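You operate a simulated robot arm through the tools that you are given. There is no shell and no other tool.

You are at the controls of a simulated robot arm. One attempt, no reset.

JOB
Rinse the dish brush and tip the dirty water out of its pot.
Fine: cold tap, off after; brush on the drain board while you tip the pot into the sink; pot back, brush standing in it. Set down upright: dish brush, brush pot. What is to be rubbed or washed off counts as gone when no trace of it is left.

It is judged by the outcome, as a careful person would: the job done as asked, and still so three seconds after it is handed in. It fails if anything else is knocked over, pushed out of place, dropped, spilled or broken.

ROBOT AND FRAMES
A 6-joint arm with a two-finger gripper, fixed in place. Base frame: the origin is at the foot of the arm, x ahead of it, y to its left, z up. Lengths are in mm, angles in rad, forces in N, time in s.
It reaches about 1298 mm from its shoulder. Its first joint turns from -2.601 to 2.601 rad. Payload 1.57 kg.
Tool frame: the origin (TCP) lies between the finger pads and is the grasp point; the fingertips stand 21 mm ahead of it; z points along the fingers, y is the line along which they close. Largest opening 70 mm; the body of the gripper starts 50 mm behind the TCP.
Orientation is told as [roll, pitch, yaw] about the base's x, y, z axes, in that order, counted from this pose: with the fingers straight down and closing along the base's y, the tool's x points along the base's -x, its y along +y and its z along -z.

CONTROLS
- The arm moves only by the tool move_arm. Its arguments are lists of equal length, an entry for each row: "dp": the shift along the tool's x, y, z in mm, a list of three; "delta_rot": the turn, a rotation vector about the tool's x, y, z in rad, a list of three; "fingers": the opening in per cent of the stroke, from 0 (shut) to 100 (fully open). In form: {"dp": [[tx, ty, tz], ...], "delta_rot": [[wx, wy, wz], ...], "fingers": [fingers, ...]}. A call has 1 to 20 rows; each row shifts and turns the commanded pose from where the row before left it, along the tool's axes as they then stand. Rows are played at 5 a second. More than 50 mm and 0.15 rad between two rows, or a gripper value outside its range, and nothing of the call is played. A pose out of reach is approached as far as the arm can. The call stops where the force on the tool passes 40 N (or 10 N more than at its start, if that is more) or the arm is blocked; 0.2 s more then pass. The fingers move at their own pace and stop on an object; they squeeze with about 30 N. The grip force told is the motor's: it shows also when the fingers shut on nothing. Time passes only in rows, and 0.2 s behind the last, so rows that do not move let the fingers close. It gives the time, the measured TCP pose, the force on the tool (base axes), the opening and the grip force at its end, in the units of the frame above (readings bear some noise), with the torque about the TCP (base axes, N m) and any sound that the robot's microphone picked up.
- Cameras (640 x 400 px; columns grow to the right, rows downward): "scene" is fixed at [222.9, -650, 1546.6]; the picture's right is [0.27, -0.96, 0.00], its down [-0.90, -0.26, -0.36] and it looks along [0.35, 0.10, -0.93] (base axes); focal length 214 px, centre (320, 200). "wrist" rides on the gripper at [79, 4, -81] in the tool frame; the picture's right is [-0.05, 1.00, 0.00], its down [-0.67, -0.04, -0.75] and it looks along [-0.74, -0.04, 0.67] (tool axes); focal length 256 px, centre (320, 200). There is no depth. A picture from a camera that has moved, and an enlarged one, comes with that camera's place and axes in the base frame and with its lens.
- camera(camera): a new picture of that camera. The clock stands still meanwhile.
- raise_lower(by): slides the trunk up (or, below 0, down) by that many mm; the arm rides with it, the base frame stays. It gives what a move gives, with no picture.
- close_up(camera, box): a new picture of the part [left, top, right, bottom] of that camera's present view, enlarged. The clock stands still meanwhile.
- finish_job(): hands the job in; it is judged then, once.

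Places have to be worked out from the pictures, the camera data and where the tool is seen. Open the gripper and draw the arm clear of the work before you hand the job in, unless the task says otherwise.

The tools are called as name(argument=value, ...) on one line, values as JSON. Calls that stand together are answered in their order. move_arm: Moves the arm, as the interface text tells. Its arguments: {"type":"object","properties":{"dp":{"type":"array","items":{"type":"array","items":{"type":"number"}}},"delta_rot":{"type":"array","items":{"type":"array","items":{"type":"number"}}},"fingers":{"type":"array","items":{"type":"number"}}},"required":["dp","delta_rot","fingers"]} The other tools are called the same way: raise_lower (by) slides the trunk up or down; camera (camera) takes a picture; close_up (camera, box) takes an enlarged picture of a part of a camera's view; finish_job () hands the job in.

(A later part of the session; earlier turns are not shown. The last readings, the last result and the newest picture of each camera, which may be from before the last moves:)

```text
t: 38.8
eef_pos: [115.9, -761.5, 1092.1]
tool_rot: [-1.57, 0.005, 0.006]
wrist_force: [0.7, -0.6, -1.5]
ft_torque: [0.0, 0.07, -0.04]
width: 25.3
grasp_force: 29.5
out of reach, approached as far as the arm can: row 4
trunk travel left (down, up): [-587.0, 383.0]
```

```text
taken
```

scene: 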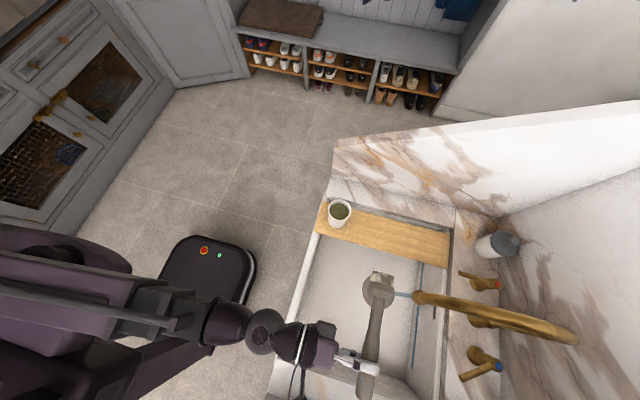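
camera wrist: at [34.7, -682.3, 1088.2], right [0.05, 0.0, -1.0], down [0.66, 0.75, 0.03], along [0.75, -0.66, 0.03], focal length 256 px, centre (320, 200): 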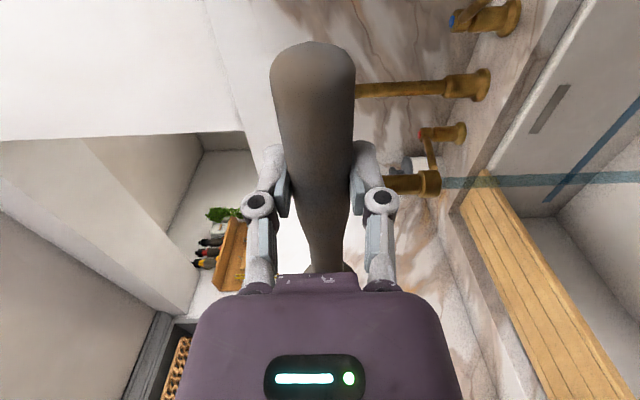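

Orientation is now clean, head pointing +x over the sink. I lower the trunk by 190 so the head is below the spout outlet.

raise_lower(by=-190)

close_up(camera="scene", box=[240, 240, 500, 400])

```text
t: 40.9
eef_pos: [114.4, -761.1, 901.1]
tool_rot: [-1.57, 0.009, 0.006]
wrist_force: [0.0, 0.3, 0.0]
ft_torque: [0.0, 0.08, 0.04]
width: 25.6
grasp_force: 30.2
trunk travel left (down, up): [-397.0, 573.0]
```

```text
2.46 times, centred on (370, 320) of scene
camera zoom: at [222.9, -650.0, 1546.6], right [0.27, -0.96, 0.0], down [-0.9, -0.26, -0.36], along [0.35, 0.1, -0.93], focal length 528 px, centre (197, -95)
```

zoom: 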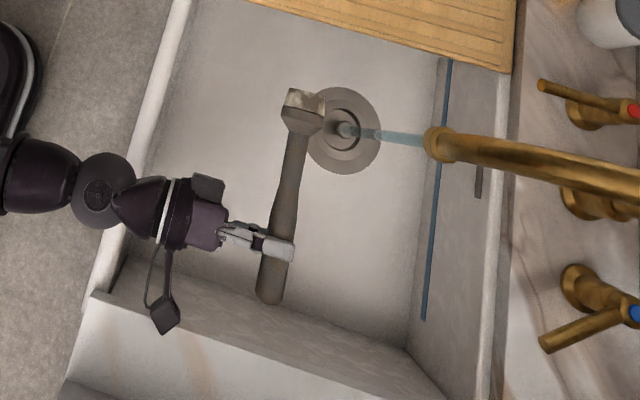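

The head is right beside the stream. I move it forward 128 mm into the stream and hold.

move_arm(dp=[[3, 0, 43], [3, 0, 43], [3, 0, 43], [0, 0, 0], [0, 0, 0], [0, 0, 0], [0, 0, 0], [0, 0, 0]], delta_rot=[[0, 0, 0], [0, 0, 0], [0, 0, 0], [0, 0, 0], [0, 0, 0], [0, 0, 0], [0, 0, 0], [0, 0, 0]], fingers=[10, 10, 10, 10, 10, 10, 10, 10])

close_up(camera="scene", box=[320, 240, 480, 360])

camera(camera="wrist")

```text
t: 42.7
eef_pos: [106.8, -890.5, 901.3]
tool_rot: [-1.568, 0.01, 0.007]
wrist_force: [0.1, 0.2, -0.5]
ft_torque: [0.01, 0.03, 0.02]
width: 25.7
grasp_force: 30.0
trunk travel left (down, up): [-397.0, 573.0]
```

```text
3.33 times, centred on (400, 300) of scene
camera zoom: at [222.9, -650.0, 1546.6], right [0.27, -0.96, 0.0], down [-0.9, -0.26, -0.36], along [0.35, 0.1, -0.93], focal length 715 px, centre (53, -133)
```

zoom: 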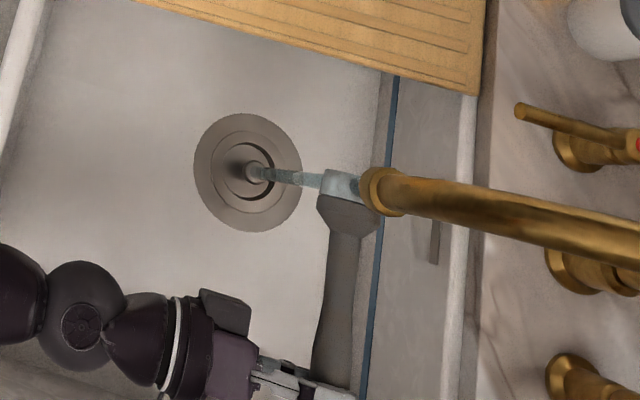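

```text
taken
camera wrist: at [27.0, -811.2, 898.4], right [0.04, 0.0, -1.0], down [0.66, 0.75, 0.03], along [0.75, -0.66, 0.03], focal length 256 px, centre (320, 200)
```

wrist: 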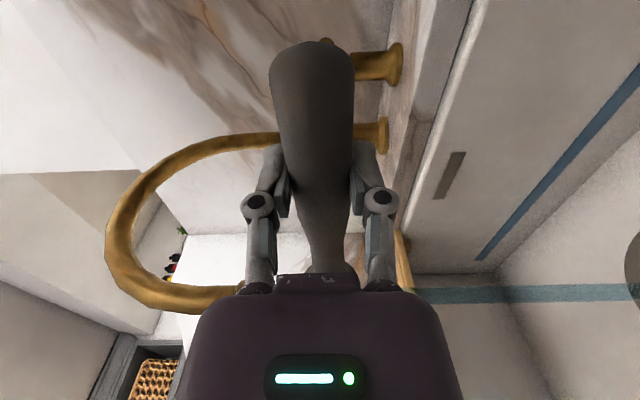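

The stream is falling on the bristles. I'll sweep the head through the stream lengthwise and crosswise and rock it about its axis.

move_arm(dp=[[6, 0, 0], [6, 0, 0], [0, 0, 8], [-6, 0, 0], [-6, 0, 0], [-6, 0, 0], [-6, 0, 0], [0, 0, -8], [6, 0, 0], [6, 0, 0], [0, 0, -8], [0, 0, -8], [6, 0, 0], [-6, 0, 0], [-6, 0, 0], [6, 0, 0], [0, 0, 8], [0, 0, 8], [0, 0, 0], [0, 0, 0]], delta_rot=[[0, 0, 0], [0, 0, 0], [0, 0, 0], [0, 0, 0], [0, 0, 0], [0, 0, 0], [0, 0, 0], [0, 0, 0], [0, 0, 0], [0, 0, 0], [0, 0, 0], [0, 0, 0], [0, 0, 0], [0, 0, 0], [0, 0, 0], [0, 0, 0], [0, 0, 0], [0, 0, 0], [0, 0, 0], [0, 0, 0]], fingers=[10, 10, 10, 10, 10, 10, 10, 10, 10, 10, 10, 10, 10, 10, 10, 10, 10, 10, 10, 10])

close_up(camera="scene", box=[380, 270, 430, 310])

```text
t: 46.9
eef_pos: [106.9, -891.1, 901.7]
tool_rot: [-1.569, 0.01, 0.007]
wrist_force: [0.7, 0.3, -2.2]
ft_torque: [0.0, 0.04, 0.0]
width: 25.5
grasp_force: 29.5
trunk travel left (down, up): [-397.0, 573.0]
```

```text
10.00 times, centred on (405, 290) of scene
camera zoom: at [222.9, -650.0, 1546.6], right [0.27, -0.96, 0.0], down [-0.9, -0.26, -0.36], along [0.35, 0.1, -0.93], focal length 2145 px, centre (-530, -700)
```

zoom: 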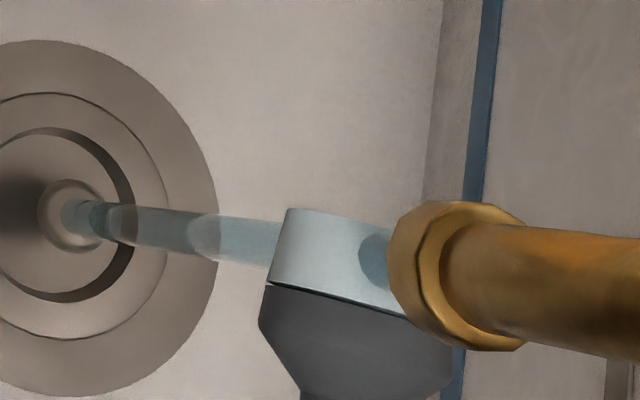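

The side facing the stream now looks clean. I sweep ±26 mm crosswise so the front and back sides of the head also get the water.

move_arm(dp=[[0, 0, 7], [0, 0, 7], [6, 0, 4], [-6, 0, 4], [-6, 0, 3], [-4, 0, 0], [6, 0, 0], [4, 0, -5], [0, 0, -6], [0, 0, -7], [0, 0, -7], [0, 0, -7], [0, 0, -7], [0, 0, -5], [6, 0, -4], [-6, 0, -2], [-6, 0, 0], [6, 0, 0], [0, 0, 3], [0, 0, 3]], delta_rot=[[0, 0, 0], [0, 0, 0], [0, 0, 0], [0, 0, 0], [0, 0, 0], [0, 0, 0], [0, 0, 0], [0, 0, 0], [0, 0, 0], [0, 0, 0], [0, 0, 0], [0, 0, 0], [0, 0, 0], [0, 0, 0], [0, 0, 0], [0, 0, 0], [0, 0, 0], [0, 0, 0], [0, 0, 0], [0, 0, 0]], fingers=[10, 10, 10, 10, 10, 10, 10, 10, 10, 10, 10, 10, 10, 10, 10, 10, 10, 10, 10, 10])

close_up(camera="scene", box=[370, 260, 440, 320])

```text
t: 51.1
eef_pos: [105.7, -871.3, 902.1]
tool_rot: [-1.569, 0.009, 0.005]
wrist_force: [0.2, -0.2, 0.2]
ft_torque: [0.04, 0.04, 0.02]
width: 25.5
grasp_force: 30.2
trunk travel left (down, up): [-397.0, 573.0]
```

```text
6.67 times, centred on (405, 290) of scene
camera zoom: at [222.9, -650.0, 1546.6], right [0.27, -0.96, 0.0], down [-0.9, -0.26, -0.36], along [0.35, 0.1, -0.93], focal length 1430 px, centre (-247, -400)
```

zoom: 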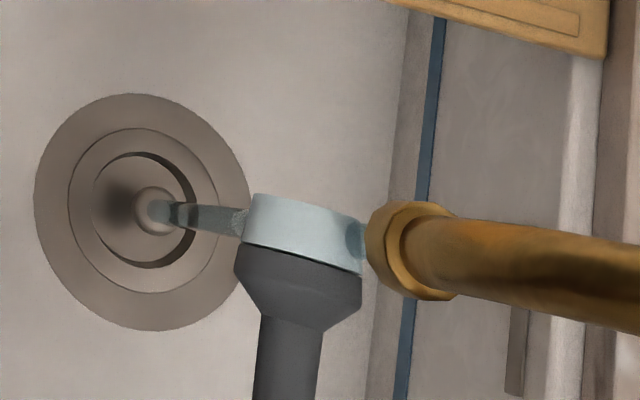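

The visible side is clean. I draw the head out of the stream and roll the bristle face upward to inspect it with the scene camera.

move_arm(dp=[[-12, 0, -38], [-12, 0, -38], [-12, 0, -38], [0, 0, 0], [0, 0, 0], [0, 0, 0], [0, 0, 0], [0, 0, 0], [0, 0, 0], [0, 0, 0], [0, 0, 0]], delta_rot=[[0, 0, 0], [0, 0, 0], [0, 0, 0], [0, 0, 0.14], [0, 0, 0.14], [0, 0, 0.14], [0, 0, 0.14], [0, 0, 0.14], [0, 0, 0.14], [0, 0, 0.14], [0, 0, 0.14]], fingers=[10, 10, 10, 10, 10, 10, 10, 10, 10, 10, 10])

close_up(camera="scene", box=[310, 230, 410, 330])

```text
t: 53.5
eef_pos: [141.6, -758.1, 901.9]
tool_rot: [-1.566, -1.113, 0.003]
wrist_force: [-0.1, -0.8, -0.7]
ft_torque: [-0.05, -0.04, 0.01]
width: 25.6
grasp_force: 30.0
trunk travel left (down, up): [-397.0, 573.0]
```

```text
4.00 times, centred on (360, 280) of scene
camera zoom: at [222.9, -650.0, 1546.6], right [0.27, -0.96, 0.0], down [-0.9, -0.26, -0.36], along [0.35, 0.1, -0.93], focal length 858 px, centre (160, -120)
```

zoom: 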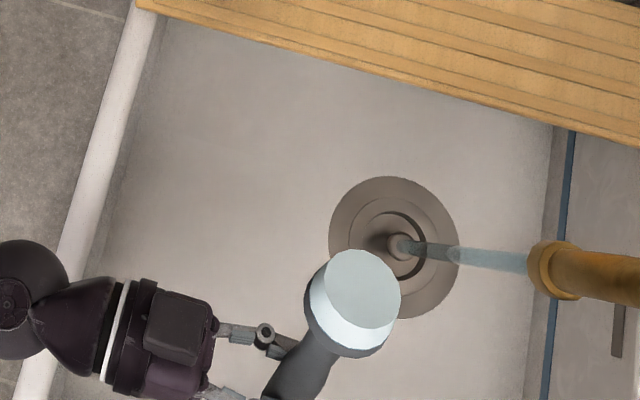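

The bristle end face and this side look clean. I roll further to see the opposite side.

move_arm(dp=[[0, 0, 0], [0, 0, 0], [0, 0, 0], [0, 0, 0], [0, 0, 0], [0, 0, 0], [0, 0, 0], [0, 0, 0]], delta_rot=[[0, 0, 0.14], [0, 0, 0.14], [0, 0, 0.14], [0, 0, 0.14], [0, 0, 0.14], [0, 0, 0.14], [0, 0, 0.14], [0, 0, 0.14]], fingers=[10, 10, 10, 10, 10, 10, 10, 10])

close_up(camera="scene", box=[310, 250, 410, 350])

camera(camera="scene")

```text
t: 55.3
eef_pos: [142.2, -757.2, 901.0]
tool_rot: [1.567, -0.908, -3.132]
wrist_force: [0.0, -0.2, -1.1]
ft_torque: [0.0, -0.04, 0.0]
width: 25.4
grasp_force: 30.1
trunk travel left (down, up): [-397.0, 573.0]
```

```text
4.00 times, centred on (360, 300) of scene
camera zoom: at [222.9, -650.0, 1546.6], right [0.27, -0.96, 0.0], down [-0.9, -0.26, -0.36], along [0.35, 0.1, -0.93], focal length 858 px, centre (160, -200)
```

zoom: 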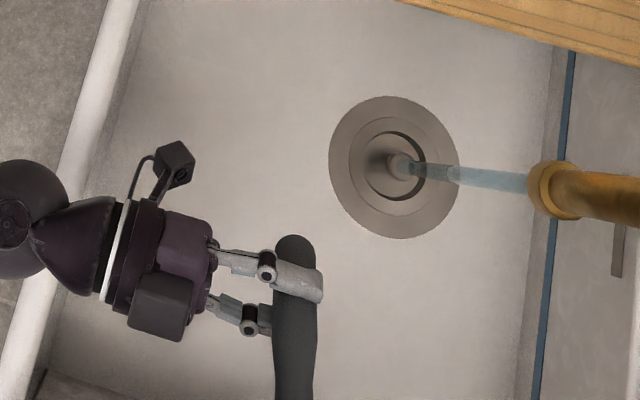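

```text
taken
```

scene: 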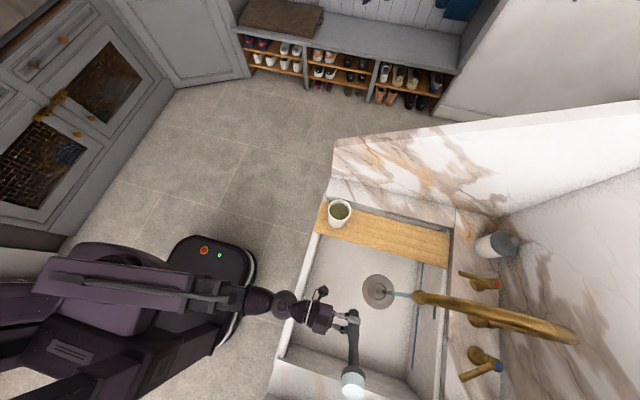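

close_up(camera="scene", box=[320, 350, 390, 400])

```text
8.00 times, centred on (355, 375) of scene
camera zoom: at [222.9, -650.0, 1546.6], right [0.27, -0.96, 0.0], down [-0.9, -0.26, -0.36], along [0.35, 0.1, -0.93], focal length 1716 px, centre (40, -1200)
```

zoom: 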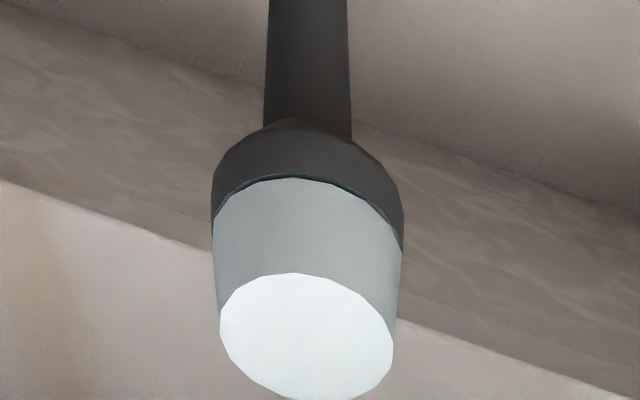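

The opposite side is clean as well. To check the last (front) side I raise the trunk, roll the head back toward +x and tilt the fingers up so that side faces the scene camera.

raise_lower(by=150)

move_arm(dp=[[0, 0, 0], [0, 0, 0], [0, 0, 0], [0, 0, 0], [0, 0, 0], [0, 0, 0], [0, 0, 0], [0, 0, 0], [0, 0, 0], [0, 0, 0], [0, 0, 0], [0, 0, 0], [0, 0, 0], [0, 0, 0], [0, 0, 0]], delta_rot=[[0, 0, -0.148], [0, 0, -0.148], [0, 0, -0.148], [0, 0, -0.148], [0, 0, -0.148], [0, 0, -0.148], [0, 0, -0.148], [0, 0, -0.148], [0, 0, -0.148], [0, 0, -0.148], [0, 0, -0.148], [0, 0, -0.148], [0, 0, -0.148], [0, 0, -0.148], [0, 0, -0.148]], fingers=[10, 10, 10, 10, 10, 10, 10, 10, 10, 10, 10, 10, 10, 10, 10])

move_arm(dp=[[0, -26, 0], [0, -26, 0], [0, -26, 0], [0, -26, 0], [0, -26, 0], [0, -26, 0]], delta_rot=[[0.14, 0, 0], [0.14, 0, 0], [0.14, 0, 0], [0.14, 0, 0], [0.14, 0, 0], [0.14, 0, 0]], fingers=[10, 10, 10, 10, 10, 10])

camera(camera="scene")

```text
t: 57.0
eef_pos: [142.1, -757.5, 1051.8]
tool_rot: [1.568, -0.911, -3.132]
wrist_force: [-0.3, -0.4, -1.3]
ft_torque: [-0.01, -0.03, 0.0]
width: 25.4
grasp_force: 29.8
trunk travel left (down, up): [-547.0, 423.0]
```

```text
t: 60.2
eef_pos: [140.8, -756.4, 1052.4]
tool_rot: [-1.569, -0.01, 0.005]
wrist_force: [-0.9, -0.9, -0.4]
ft_torque: [-0.01, 0.07, -0.01]
width: 25.2
grasp_force: 30.2
trunk travel left (down, up): [-547.0, 423.0]
```

```text
t: 61.6
eef_pos: [182.5, -695.9, 1188.0]
tool_rot: [-2.392, -0.044, -0.024]
wrist_force: [0.1, -0.3, -0.7]
ft_torque: [0.0, 0.05, 0.0]
width: 25.2
grasp_force: 29.8
out of reach, approached as far as the arm can: row 4, 5, 6
trunk travel left (down, up): [-547.0, 423.0]
```

```text
taken
```

scene: 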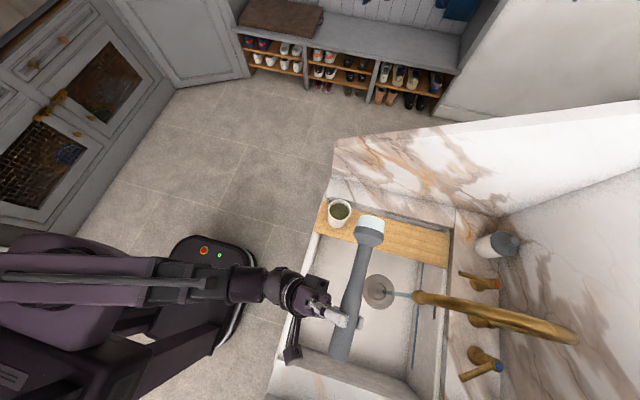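

close_up(camera="scene", box=[340, 200, 400, 250])

close_up(camera="scene", box=[260, 190, 460, 390])

```text
8.00 times, centred on (370, 225) of scene
camera zoom: at [222.9, -650.0, 1546.6], right [0.27, -0.96, 0.0], down [-0.9, -0.26, -0.36], along [0.35, 0.1, -0.93], focal length 1716 px, centre (-80, 0)
```

zoom: 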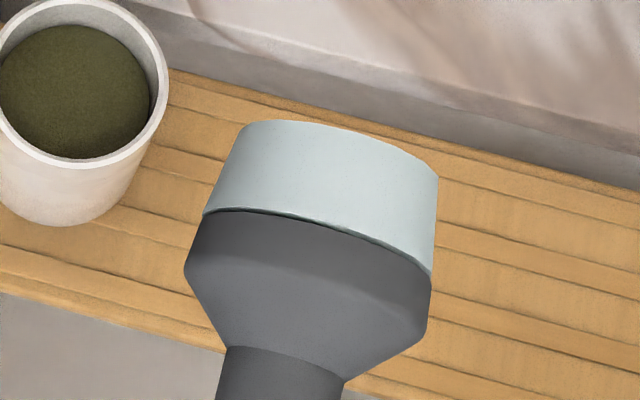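

```text
2.00 times, centred on (360, 290) of scene
camera zoom: at [222.9, -650.0, 1546.6], right [0.27, -0.96, 0.0], down [-0.9, -0.26, -0.36], along [0.35, 0.1, -0.93], focal length 429 px, centre (240, 20)
```

zoom: 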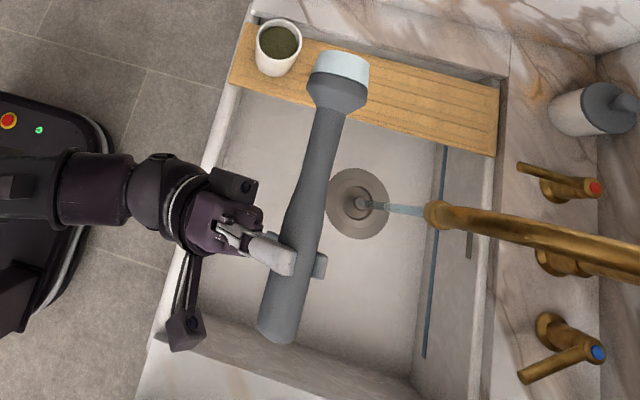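

All sides of the bristles are clean. Now back to level and upright (head down) over the sink, before setting the brush on the drain board.

move_arm(dp=[[0, 25.6, 0], [0, 25.6, 0], [0, 25.6, 0], [0, 25.6, 0], [0, 25.6, 0], [0, 25.6, 0]], delta_rot=[[-0.137, 0, 0], [-0.137, 0, 0], [-0.137, 0, 0], [-0.137, 0, 0], [-0.137, 0, 0], [-0.137, 0, 0]], fingers=[10, 10, 10, 10, 10, 10])

move_arm(dp=[[0, 0, 0], [0, 0, 0], [0, 0, 0], [0, 0, 0], [0, 0, 0], [0, 0, 0], [0, 0, 0], [0, 0, 0], [0, 0, 0], [0, 0, 0], [0, 0, 0]], delta_rot=[[0, 0, -0.142], [0, 0, -0.142], [0, 0, -0.142], [0, 0, -0.142], [0, 0, -0.142], [0, 0, -0.142], [0, 0, -0.142], [0, 0, -0.142], [0, 0, -0.142], [0, 0, -0.142], [0, 0, -0.142]], fingers=[10, 10, 10, 10, 10, 10, 10, 10, 10, 10, 10])

camera(camera="wrist")

```text
t: 63.0
eef_pos: [184.3, -767.0, 1055.7]
tool_rot: [-1.589, -0.008, 0.009]
wrist_force: [0.5, 0.9, -1.0]
ft_torque: [0.0, 0.03, -0.01]
width: 25.4
grasp_force: 30.1
trunk travel left (down, up): [-547.0, 423.0]
```

```text
t: 65.4
eef_pos: [184.2, -766.8, 1056.0]
tool_rot: [-2.379, 1.548, -0.802]
wrist_force: [0.4, 0.4, -1.3]
ft_torque: [0.0, 0.02, -0.02]
width: 25.2
grasp_force: 29.4
trunk travel left (down, up): [-547.0, 423.0]
```

```text
taken
camera wrist: at [178.9, -686.3, 1133.2], right [-1.0, -0.01, -0.07], down [0.04, 0.73, -0.68], along [0.06, -0.68, -0.73], focal length 256 px, centre (320, 200)
```

wrist: 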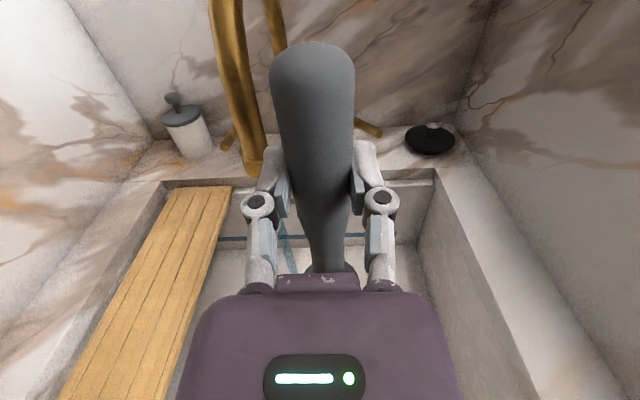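

Nearly upright; I correct the small tilt (0.016 rad each), move over toward the board and yaw 45° so the arm stays on the sink side, away from the pot.

move_arm(dp=[[-3, 0, 0], [0, -43, 0], [0, -43, 0], [0, -43, 0], [0, -43, 0], [0, -44, 0], [0, 0, 0], [0, 0, 0], [0, 0, 0], [0, 0, 0], [0, 0, 0], [0, 0, 0], [0, 9.4, 29.7], [0, 9.4, 29.7], [0, 9.4, 29.7]], delta_rot=[[0, -0.0165, -0.016], [0, 0, 0], [0, 0, 0], [0, 0, 0], [0, 0, 0], [0, 0, 0], [0.131, 0, 0], [0.131, 0, 0], [0.131, 0, 0], [0.131, 0, 0], [0.131, 0, 0], [0.131, 0, 0], [0, 0, 0], [0, 0, 0], [0, 0, 0]], fingers=[10, 10, 10, 10, 10, 10, 10, 10, 10, 10, 10, 10, 10, 10, 10])

camera(camera="wrist")

camera(camera="scene")

```text
t: 68.6
eef_pos: [444.3, -849.0, 1052.1]
tool_rot: [-2.37, 1.567, -0.005]
wrist_force: [0.4, 0.1, 0.2]
ft_torque: [0.03, 0.02, 0.0]
width: 25.5
grasp_force: 30.1
trunk travel left (down, up): [-547.0, 423.0]
```

```text
taken
camera wrist: at [383.6, -797.1, 1131.7], right [-0.7, -0.71, -0.06], down [-0.5, 0.55, -0.67], along [0.51, -0.44, -0.74], focal length 256 px, centre (320, 200)
```

wrist: 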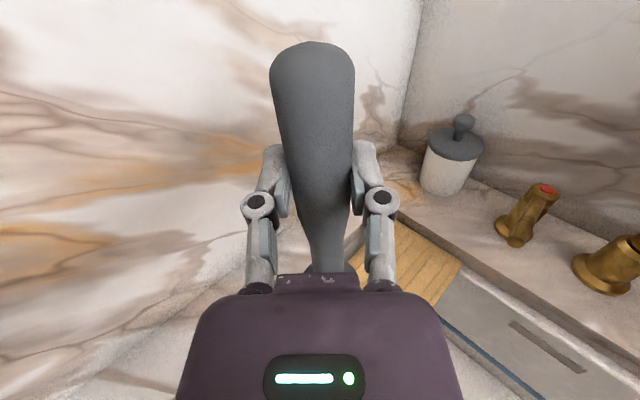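

```text
taken
```

scene: 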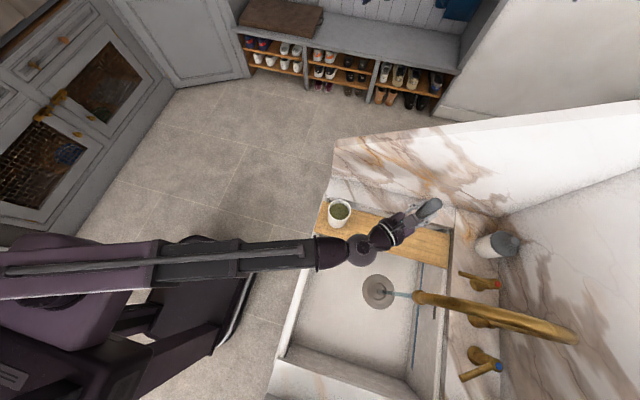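

The brush is upright above the board, forearm clear of the pot. I lower it in stages, watching the force for the contact with the board.

raise_lower(by=-88)

raise_lower(by=-7)

close_up(camera="scene", box=[320, 190, 460, 290])

```text
t: 69.8
eef_pos: [444.8, -849.0, 963.6]
tool_rot: [-2.401, 1.566, -0.034]
wrist_force: [0.2, 0.8, -1.2]
ft_torque: [0.04, 0.03, -0.01]
width: 25.3
grasp_force: 30.2
trunk travel left (down, up): [-459.0, 511.0]
```

```text
t: 70.4
eef_pos: [444.6, -848.0, 957.3]
tool_rot: [-2.397, 1.566, -0.032]
wrist_force: [-0.2, -0.1, -0.5]
ft_torque: [0.03, 0.01, -0.03]
width: 25.5
grasp_force: 29.3
trunk travel left (down, up): [-452.0, 518.0]
```

```text
4.00 times, centred on (390, 240) of scene
camera zoom: at [222.9, -650.0, 1546.6], right [0.27, -0.96, 0.0], down [-0.9, -0.26, -0.36], along [0.35, 0.1, -0.93], focal length 858 px, centre (40, 40)
```

zoom: 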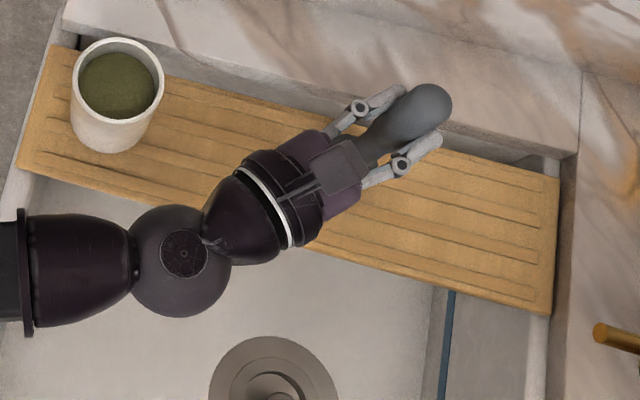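

No contact yet at 957. I lower in 2–3 mm steps.

raise_lower(by=-3)

raise_lower(by=-2)

raise_lower(by=-2)

```text
t: 70.9
eef_pos: [443.9, -848.7, 954.3]
tool_rot: [-2.395, 1.566, -0.029]
wrist_force: [-0.3, -0.6, -1.1]
ft_torque: [0.03, -0.01, -0.04]
width: 25.5
grasp_force: 30.0
trunk travel left (down, up): [-449.0, 521.0]
```

```text
t: 71.4
eef_pos: [444.2, -849.3, 952.4]
tool_rot: [-2.398, 1.568, -0.034]
wrist_force: [1.2, -0.5, -0.8]
ft_torque: [-0.02, -0.01, 0.01]
width: 25.4
grasp_force: 30.1
trunk travel left (down, up): [-447.0, 523.0]
```

```text
t: 72.0
eef_pos: [444.3, -848.9, 950.0]
tool_rot: [-2.403, 1.567, -0.039]
wrist_force: [0.1, 0.2, -0.9]
ft_torque: [0.02, 0.02, 0.01]
width: 25.4
grasp_force: 29.9
trunk travel left (down, up): [-445.0, 525.0]
```

raise_lower(by=-2)

raise_lower(by=-1.5)

close_up(camera="wrist", box=[240, 20, 480, 300])

```text
t: 72.5
eef_pos: [444.9, -848.9, 948.5]
tool_rot: [-2.414, 1.567, -0.047]
wrist_force: [0.8, -0.5, 1.5]
ft_torque: [-0.06, -0.03, -0.02]
width: 25.3
grasp_force: 30.1
trunk travel left (down, up): [-443.0, 527.0]
```

```text
t: 73.0
eef_pos: [443.9, -848.4, 949.3]
tool_rot: [-2.503, 1.565, -0.138]
wrist_force: [2.8, -2.7, 17.2]
ft_torque: [-0.33, -0.28, 0.02]
width: 25.5
grasp_force: 30.3
trunk travel left (down, up): [-441.0, 529.0]
```

```text
1.43 times, centred on (360, 160) of wrist
camera zoom: at [382.7, -795.5, 1027.8], right [-0.7, -0.71, -0.06], down [-0.5, 0.55, -0.67], along [0.51, -0.44, -0.74], focal length 366 px, centre (263, 257)
```

zoom: 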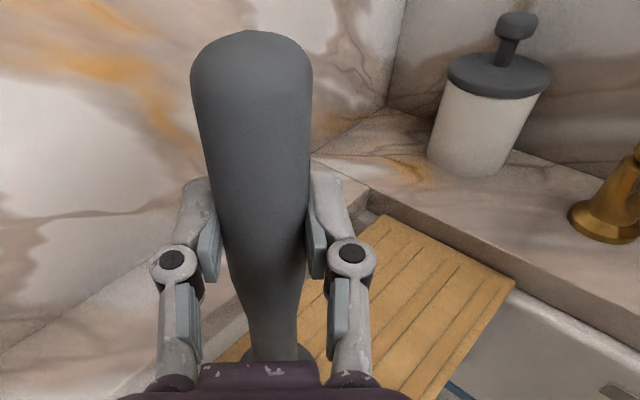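

Contact at TCP z≈948.5 (17 N up). I relieve 1.5 mm so it just stands, then open the fingers slightly as a guard and check that it stands by itself.

raise_lower(by=1.5)

move_arm(dp=[[0, 0, 0], [0, 0, 0], [0, 0, 0], [0, 0, 0], [0, 0, 0]], delta_rot=[[0, 0, 0], [0, 0, 0], [0, 0, 0], [0, 0, 0], [0, 0, 0]], fingers=[40, 45, 50, 50, 50])

camera(camera="wrist")

close_up(camera="scene", box=[320, 190, 460, 290])

```text
t: 73.5
eef_pos: [443.5, -847.6, 947.5]
tool_rot: [-2.56, 1.567, -0.195]
wrist_force: [-0.3, 0.5, 3.9]
ft_torque: [0.13, 0.02, 0.03]
width: 25.3
grasp_force: 30.0
trunk travel left (down, up): [-443.0, 527.0]
```

```text
t: 74.7
eef_pos: [443.9, -848.2, 948.9]
tool_rot: [-2.408, 1.569, -0.046]
wrist_force: [0.3, 1.3, 0.3]
ft_torque: [-0.01, 0.03, 0.0]
width: 34.9
grasp_force: 0.1
trunk travel left (down, up): [-443.0, 527.0]
```

```text
taken
camera wrist: at [383.2, -796.3, 1027.9], right [-0.7, -0.71, -0.06], down [-0.5, 0.55, -0.67], along [0.51, -0.44, -0.74], focal length 256 px, centre (320, 200)
```

wrist: 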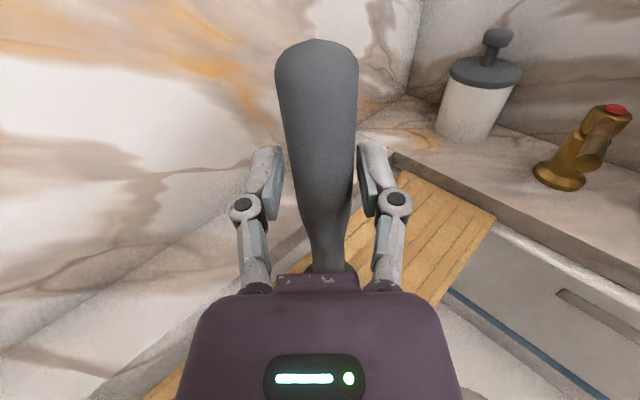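

```text
4.00 times, centred on (390, 240) of scene
camera zoom: at [222.9, -650.0, 1546.6], right [0.27, -0.96, 0.0], down [-0.9, -0.26, -0.36], along [0.35, 0.1, -0.93], focal length 858 px, centre (40, 40)
```

zoom: 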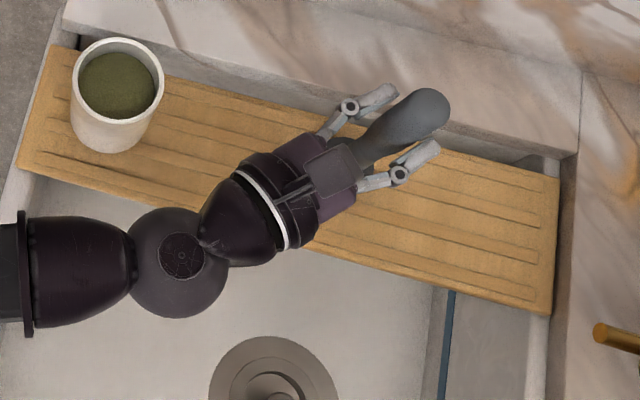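

It stands by itself. I open fully, wait a little, then withdraw straight back.

move_arm(dp=[[0, 0, 0], [0, 0, 0], [0, 0, 0], [0, 0, 0], [0, 0, 0], [0, 0, -20], [0, 0, -25], [0, 0, -30], [0, 0, -30], [0, 0, -30]], delta_rot=[[0, 0, 0], [0, 0, 0], [0, 0, 0], [0, 0, 0], [0, 0, 0], [0, 0, 0], [0, 0, 0], [0, 0, 0], [0, 0, 0], [0, 0, 0]], fingers=[70, 100, 100, 100, 100, 100, 100, 100, 100, 100])

camera(camera="wrist")

camera(camera="scene")

```text
t: 76.9
eef_pos: [348.3, -752.9, 947.7]
tool_rot: [-2.179, 1.567, 0.184]
wrist_force: [0.0, 1.4, 0.1]
ft_torque: [0.0, -0.03, -0.03]
width: 69.9
grasp_force: 0.1
trunk travel left (down, up): [-443.0, 527.0]
```

```text
taken
camera wrist: at [287.1, -700.9, 1027.8], right [-0.7, -0.71, -0.06], down [-0.5, 0.55, -0.67], along [0.51, -0.44, -0.74], focal length 256 px, centre (320, 200)
```

wrist: 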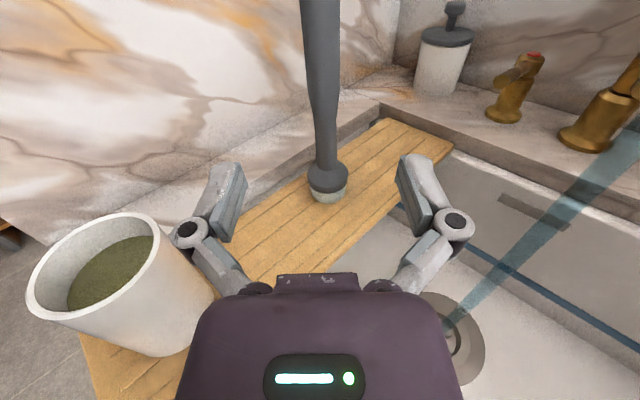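

```text
taken
```

scene: 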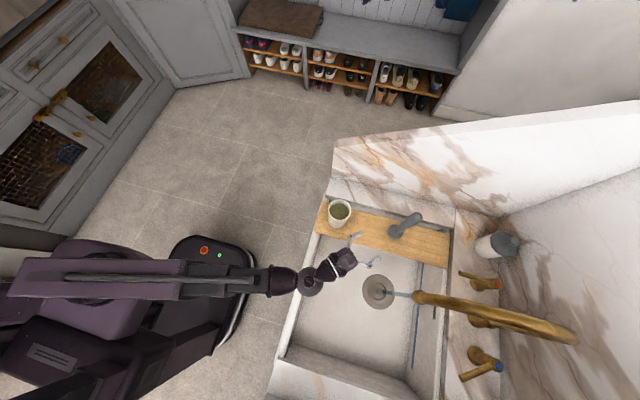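

The rinsed brush stands steadily on the drain board. For the pot (rim ≈75 mm, too wide for an outside grip) I'll pinch its far wall from above with the fingers straight down; first raise the trunk and turn the tool back to −y and down.

raise_lower(by=210)

move_arm(dp=[[0, 0, 0], [0, 0, 0], [0, 0, 0], [0, 0, 0], [0, 0, 0], [0, 0, 0], [-26.7, 0, 0], [-26.7, 0, 0], [-26.7, 0, 0], [-26.7, 0, 0], [-26.7, 0, 0], [-26.7, 0, 0], [-26.7, 0, 0], [-26.7, 0, 0], [-26.7, 0, 0], [-26.7, 0, 0], [-26.7, 0, 0]], delta_rot=[[-0.131, 0, 0], [-0.131, 0, 0], [-0.131, 0, 0], [-0.131, 0, 0], [-0.131, 0, 0], [-0.131, 0, 0], [0, -0.1428, 0], [0, -0.1428, 0], [0, -0.1428, 0], [0, -0.1428, 0], [0, -0.1428, 0], [0, -0.1428, 0], [0, -0.1428, 0], [0, -0.1428, 0], [0, -0.1428, 0], [0, -0.1428, 0], [0, -0.1428, 0]], fingers=[100, 100, 100, 100, 100, 100, 100, 100, 100, 100, 100, 100, 100, 100, 100, 100, 100])

camera(camera="scene")

```text
t: 79.2
eef_pos: [347.5, -753.5, 1158.9]
tool_rot: [-2.18, 1.567, 0.183]
wrist_force: [-0.2, 0.2, 0.6]
ft_torque: [-0.02, 0.02, 0.0]
width: 70.0
grasp_force: 0.0
trunk travel left (down, up): [-653.0, 317.0]
```

```text
t: 82.8
eef_pos: [347.9, -580.4, 971.3]
tool_rot: [-0.002, -0.002, 1.578]
wrist_force: [0.5, 0.1, 0.2]
ft_torque: [-0.01, 0.0, -0.02]
width: 70.2
grasp_force: 0.0
out of reach, approached as far as the arm can: row 12, 14, 16
trunk travel left (down, up): [-653.0, 317.0]
```

```text
taken
```

scene: 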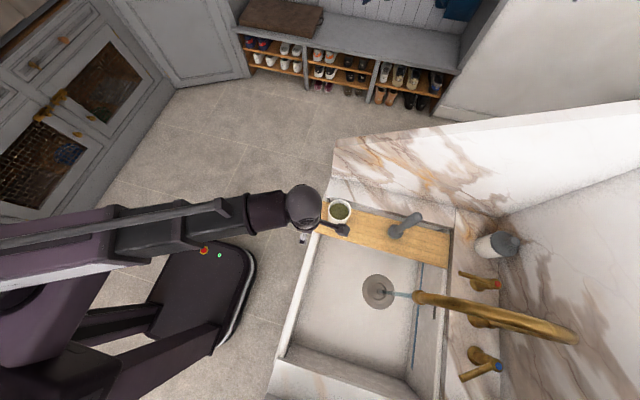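

Tool points straight down now. I turn it to yaw 0 (closing along y) and look at the pot.

move_arm(dp=[[0, 0, 0], [0, 0, 0], [0, 0, 0], [0, 0, 0], [0, 0, 0], [0, 0, 0], [0, 0, 0], [0, 0, 0], [0, 0, 0], [0, 0, 0], [0, 0, 0]], delta_rot=[[0, 0, 0.1435], [0, 0, 0.1435], [0, 0, 0.1435], [0, 0, 0.1435], [0, 0, 0.1435], [0, 0, 0.1435], [0, 0, 0.1435], [0, 0, 0.1435], [0, 0, 0.1435], [0, 0, 0.1435], [0, 0, 0.1435]], fingers=[100, 100, 100, 100, 100, 100, 100, 100, 100, 100, 100])

camera(camera="wrist")

close_up(camera="scene", box=[290, 180, 390, 260])

```text
t: 85.2
eef_pos: [347.6, -581.3, 971.1]
tool_rot: [0.0, -0.004, -0.004]
wrist_force: [-0.3, -0.2, 0.4]
ft_torque: [-0.02, -0.02, 0.02]
width: 70.2
grasp_force: 0.0
trunk travel left (down, up): [-653.0, 317.0]
```

```text
taken
camera wrist: at [267.9, -577.6, 1053.0], right [0.06, 1.0, 0.0], down [0.66, -0.04, 0.75], along [0.75, -0.04, -0.66], focal length 256 px, centre (320, 200)
```

wrist: 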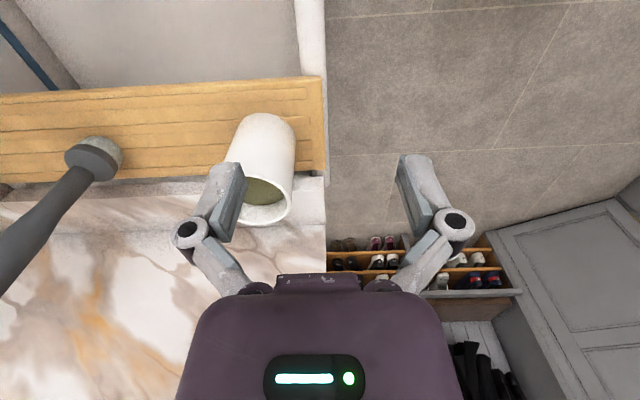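

```text
5.00 times, centred on (340, 220) of scene
camera zoom: at [222.9, -650.0, 1546.6], right [0.27, -0.96, 0.0], down [-0.9, -0.26, -0.36], along [0.35, 0.1, -0.93], focal length 1072 px, centre (220, 100)
```

zoom: 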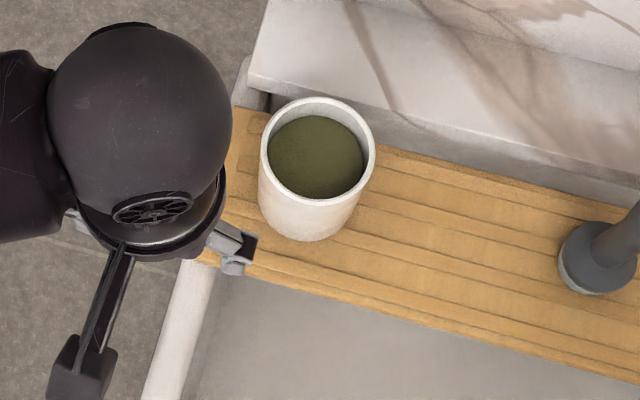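

Rim centre ≈[451,−650,890], so the far wall is at y≈−685. I move above it at a safe height with the fingers part-open and check the alignment.

move_arm(dp=[[-25.6, -26, 0], [-25.6, -26, 0], [-25.6, -26, 0], [-25.6, -26, 0]], delta_rot=[[0, 0, 0], [0, 0, 0], [0, 0, 0], [0, 0, 0]], fingers=[60, 60, 60, 60])

camera(camera="wrist")

close_up(camera="wrist", box=[260, 40, 460, 240])

close_up(camera="scene", box=[290, 170, 410, 260])

```text
t: 86.2
eef_pos: [450.2, -685.4, 970.6]
tool_rot: [0.0, -0.002, 0.0]
wrist_force: [-0.3, -0.9, 0.4]
ft_torque: [-0.01, -0.01, 0.01]
width: 41.7
grasp_force: 0.1
trunk travel left (down, up): [-653.0, 317.0]
```

```text
taken
camera wrist: at [371.6, -683.0, 1052.7], right [0.05, 1.0, 0.0], down [0.66, -0.04, 0.75], along [0.75, -0.04, -0.67], focal length 256 px, centre (320, 200)
```

wrist: 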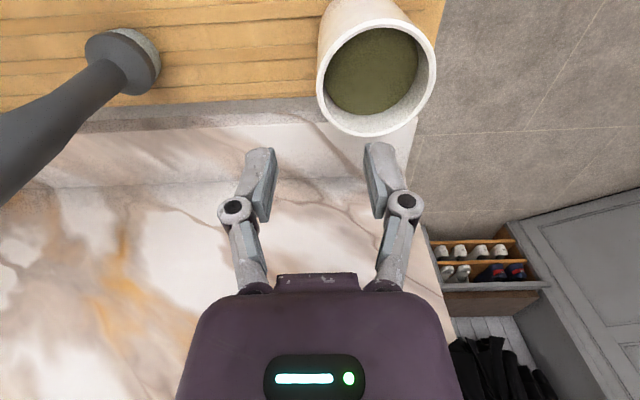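

```text
2.00 times, centred on (360, 140) of wrist
camera zoom: at [371.6, -683.0, 1052.7], right [0.05, 1.0, 0.0], down [0.66, -0.04, 0.75], along [0.75, -0.04, -0.67], focal length 512 px, centre (240, 320)
```

zoom: 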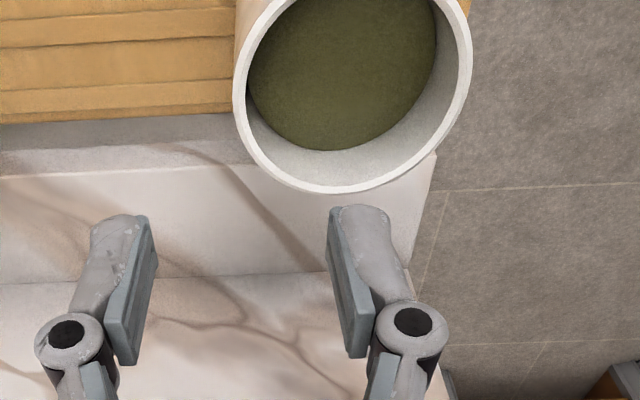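

```text
4.44 times, centred on (350, 215) of scene
camera zoom: at [222.9, -650.0, 1546.6], right [0.27, -0.96, 0.0], down [-0.9, -0.26, -0.36], along [0.35, 0.1, -0.93], focal length 953 px, centre (187, 133)
```

zoom: 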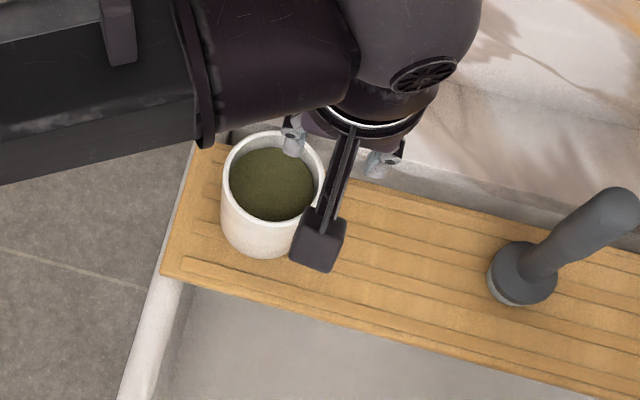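

The far wall is midway between the fingers (wall y≈−689…−684, TCP −685). I lower so that the fingertips reach ~31 mm below the rim, watching the force.

raise_lower(by=-60)

raise_lower(by=-28)

camera(camera="wrist")

close_up(camera="scene", box=[290, 170, 410, 260])

```text
t: 87.2
eef_pos: [451.4, -683.6, 911.3]
tool_rot: [0.001, -0.004, 0.0]
wrist_force: [0.1, 0.8, 0.1]
ft_torque: [-0.04, 0.03, 0.01]
width: 41.8
grasp_force: 0.0
trunk travel left (down, up): [-593.0, 377.0]
```

```text
t: 87.9
eef_pos: [451.4, -684.3, 884.1]
tool_rot: [0.0, -0.003, 0.0]
wrist_force: [-0.7, 0.2, 0.0]
ft_torque: [0.02, -0.01, 0.0]
width: 42.0
grasp_force: 0.2
trunk travel left (down, up): [-565.0, 405.0]
```

```text
taken
camera wrist: at [371.1, -682.1, 965.0], right [0.05, 1.0, 0.0], down [0.66, -0.04, 0.75], along [0.75, -0.04, -0.66], focal length 256 px, centre (320, 200)
```

wrist: 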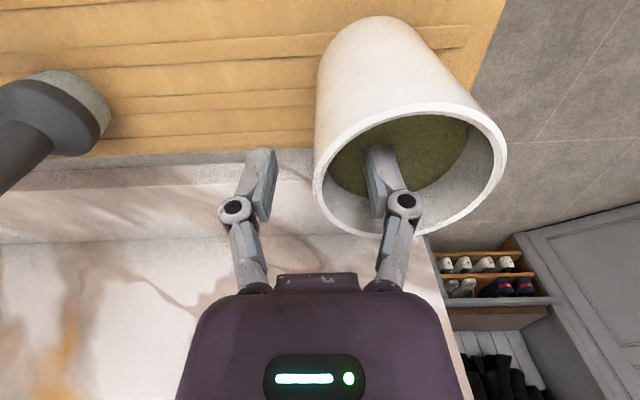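

```text
4.44 times, centred on (350, 215) of scene
camera zoom: at [222.9, -650.0, 1546.6], right [0.27, -0.96, 0.0], down [-0.9, -0.26, -0.36], along [0.35, 0.1, -0.93], focal length 953 px, centre (187, 133)
```

zoom: 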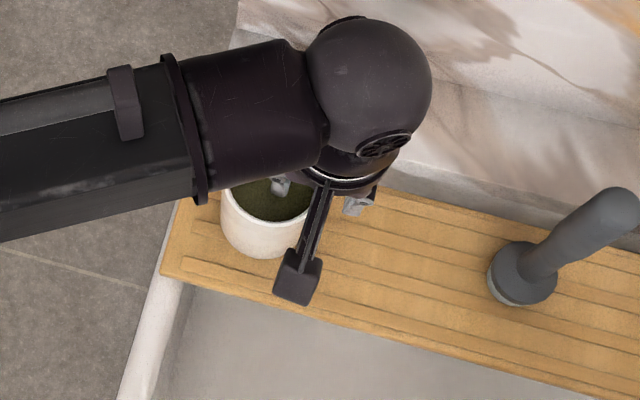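

The inner finger is inside the pot, the outer one outside. I go 5 mm deeper and close gently on the wall.

raise_lower(by=-5)

move_arm(dp=[[0, -1.5, 0], [0, 0, 0], [0, 0, 0], [0, 0, 0], [0, 0, 0], [0, 0, 0], [0, 0, 0], [0, 0, 0]], delta_rot=[[0, 0, 0], [0, 0, 0], [0, 0, 0], [0, 0, 0], [0, 0, 0], [0, 0, 0], [0, 0, 0], [0, 0, 0]], fingers=[50, 40, 30, 20, 14, 8, 2, 0])

camera(camera="wrist")

```text
t: 88.4
eef_pos: [451.6, -684.1, 878.8]
tool_rot: [0.0, -0.003, 0.0]
wrist_force: [-0.2, 0.4, -0.8]
ft_torque: [0.01, -0.02, 0.0]
width: 42.2
grasp_force: 0.1
trunk travel left (down, up): [-560.0, 410.0]
```

```text
t: 90.2
eef_pos: [451.3, -687.4, 878.8]
tool_rot: [0.0, -0.003, 0.001]
wrist_force: [-0.6, 1.4, 0.2]
ft_torque: [0.02, 0.06, 0.02]
width: 7.2
grasp_force: 30.4
trunk travel left (down, up): [-560.0, 410.0]
```

```text
taken
camera wrist: at [371.0, -683.6, 960.1], right [0.05, 1.0, 0.0], down [0.66, -0.04, 0.75], along [0.75, -0.04, -0.66], focal length 256 px, centre (320, 200)
```

wrist: 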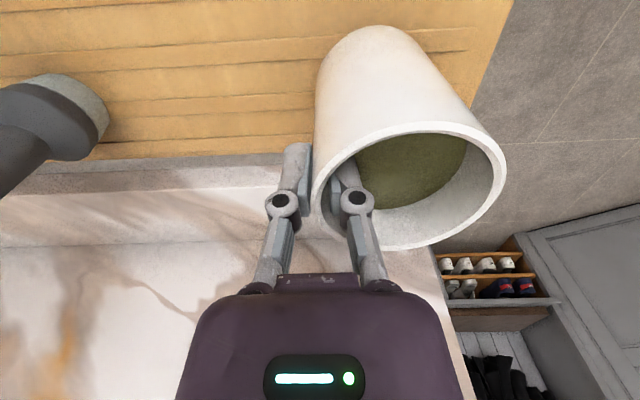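

The wall is gripped (7 mm, 30 N) at [451.3, −687.4, 878.8]; I note this for putting the pot back. I lift slowly and check the hold.

raise_lower(by=8)

close_up(camera="wrist", box=[240, 0, 540, 280])

close_up(camera="scene", box=[290, 170, 410, 260])

```text
t: 90.8
eef_pos: [452.0, -686.0, 886.3]
tool_rot: [0.0, -0.004, -0.001]
wrist_force: [0.0, -1.5, -4.7]
ft_torque: [-0.19, -0.02, 0.0]
width: 7.0
grasp_force: 30.0
trunk travel left (down, up): [-568.0, 402.0]
```

```text
1.43 times, centred on (390, 140) of wrist
camera zoom: at [371.4, -684.1, 967.6], right [0.05, 1.0, 0.0], down [0.66, -0.04, 0.75], along [0.75, -0.04, -0.66], focal length 366 px, centre (220, 286)
```

zoom: 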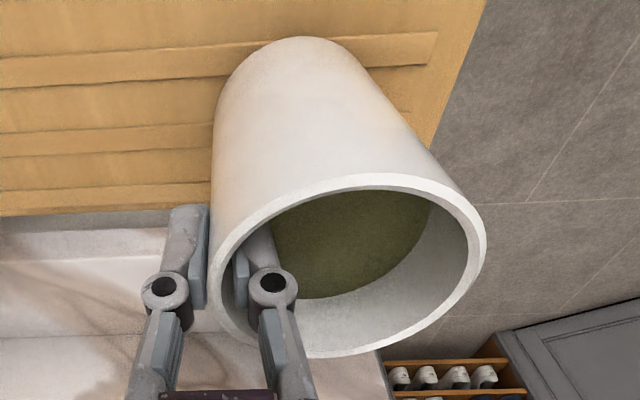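

```text
4.44 times, centred on (350, 215) of scene
camera zoom: at [222.9, -650.0, 1546.6], right [0.27, -0.96, 0.0], down [-0.9, -0.26, -0.36], along [0.35, 0.1, -0.93], focal length 953 px, centre (187, 133)
```

zoom: 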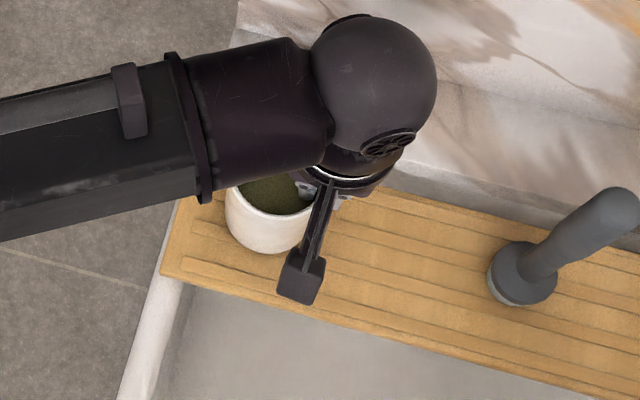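

The pot is lifted: 4.7 N, hanging level with no slip. I raise it clear and move it smoothly over the sink.

raise_lower(by=52)

move_arm(dp=[[6, -2, 0], [12, -3, 0], [16, -4, 0], [19, -5, 0], [19, -5, 0], [19, -5, 0], [19, -5, 0], [19, -5, 0], [19, -5, 0], [17, -5, 0], [14, -4, 0], [10, -3, 0], [6, -2, 0], [0, 0, 0], [0, 0, 0]], delta_rot=[[0, 0, 0], [0, 0, 0], [0, 0, 0], [0, 0, 0], [0, 0, 0], [0, 0, 0], [0, 0, 0], [0, 0, 0], [0, 0, 0], [0, 0, 0], [0, 0, 0], [0, 0, 0], [0, 0, 0], [0, 0, 0], [0, 0, 0]], fingers=[0, 0, 0, 0, 0, 0, 0, 0, 0, 0, 0, 0, 0, 0, 0])

camera(camera="scene")

camera(camera="wrist")

```text
t: 91.7
eef_pos: [451.6, -687.6, 937.9]
tool_rot: [0.0, -0.003, 0.0]
wrist_force: [0.2, 0.9, -5.6]
ft_torque: [-0.18, -0.02, -0.02]
width: 6.8
grasp_force: 30.2
trunk travel left (down, up): [-620.0, 350.0]
```

```text
t: 94.9
eef_pos: [256.1, -739.4, 938.0]
tool_rot: [0.001, -0.004, 0.002]
wrist_force: [-0.5, -0.4, -6.0]
ft_torque: [-0.21, 0.01, 0.0]
width: 7.2
grasp_force: 29.7
trunk travel left (down, up): [-620.0, 350.0]
```

```text
taken
```

scene: 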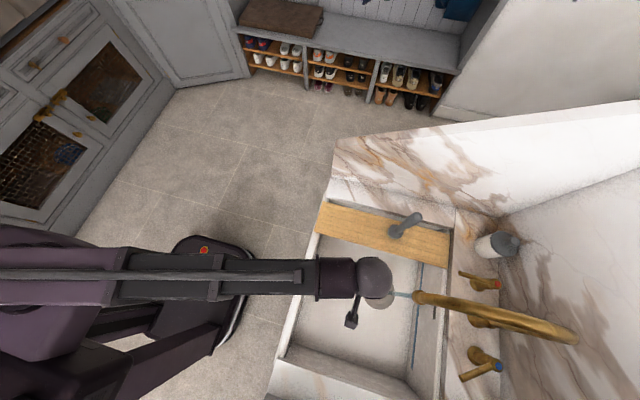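

```text
taken
camera wrist: at [176.1, -736.9, 1019.7], right [0.05, 1.0, 0.0], down [0.66, -0.04, 0.75], along [0.75, -0.04, -0.66], focal length 256 px, centre (320, 200)
```

wrist: 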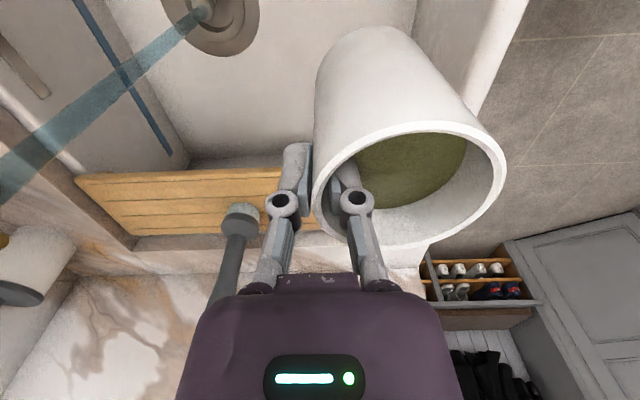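

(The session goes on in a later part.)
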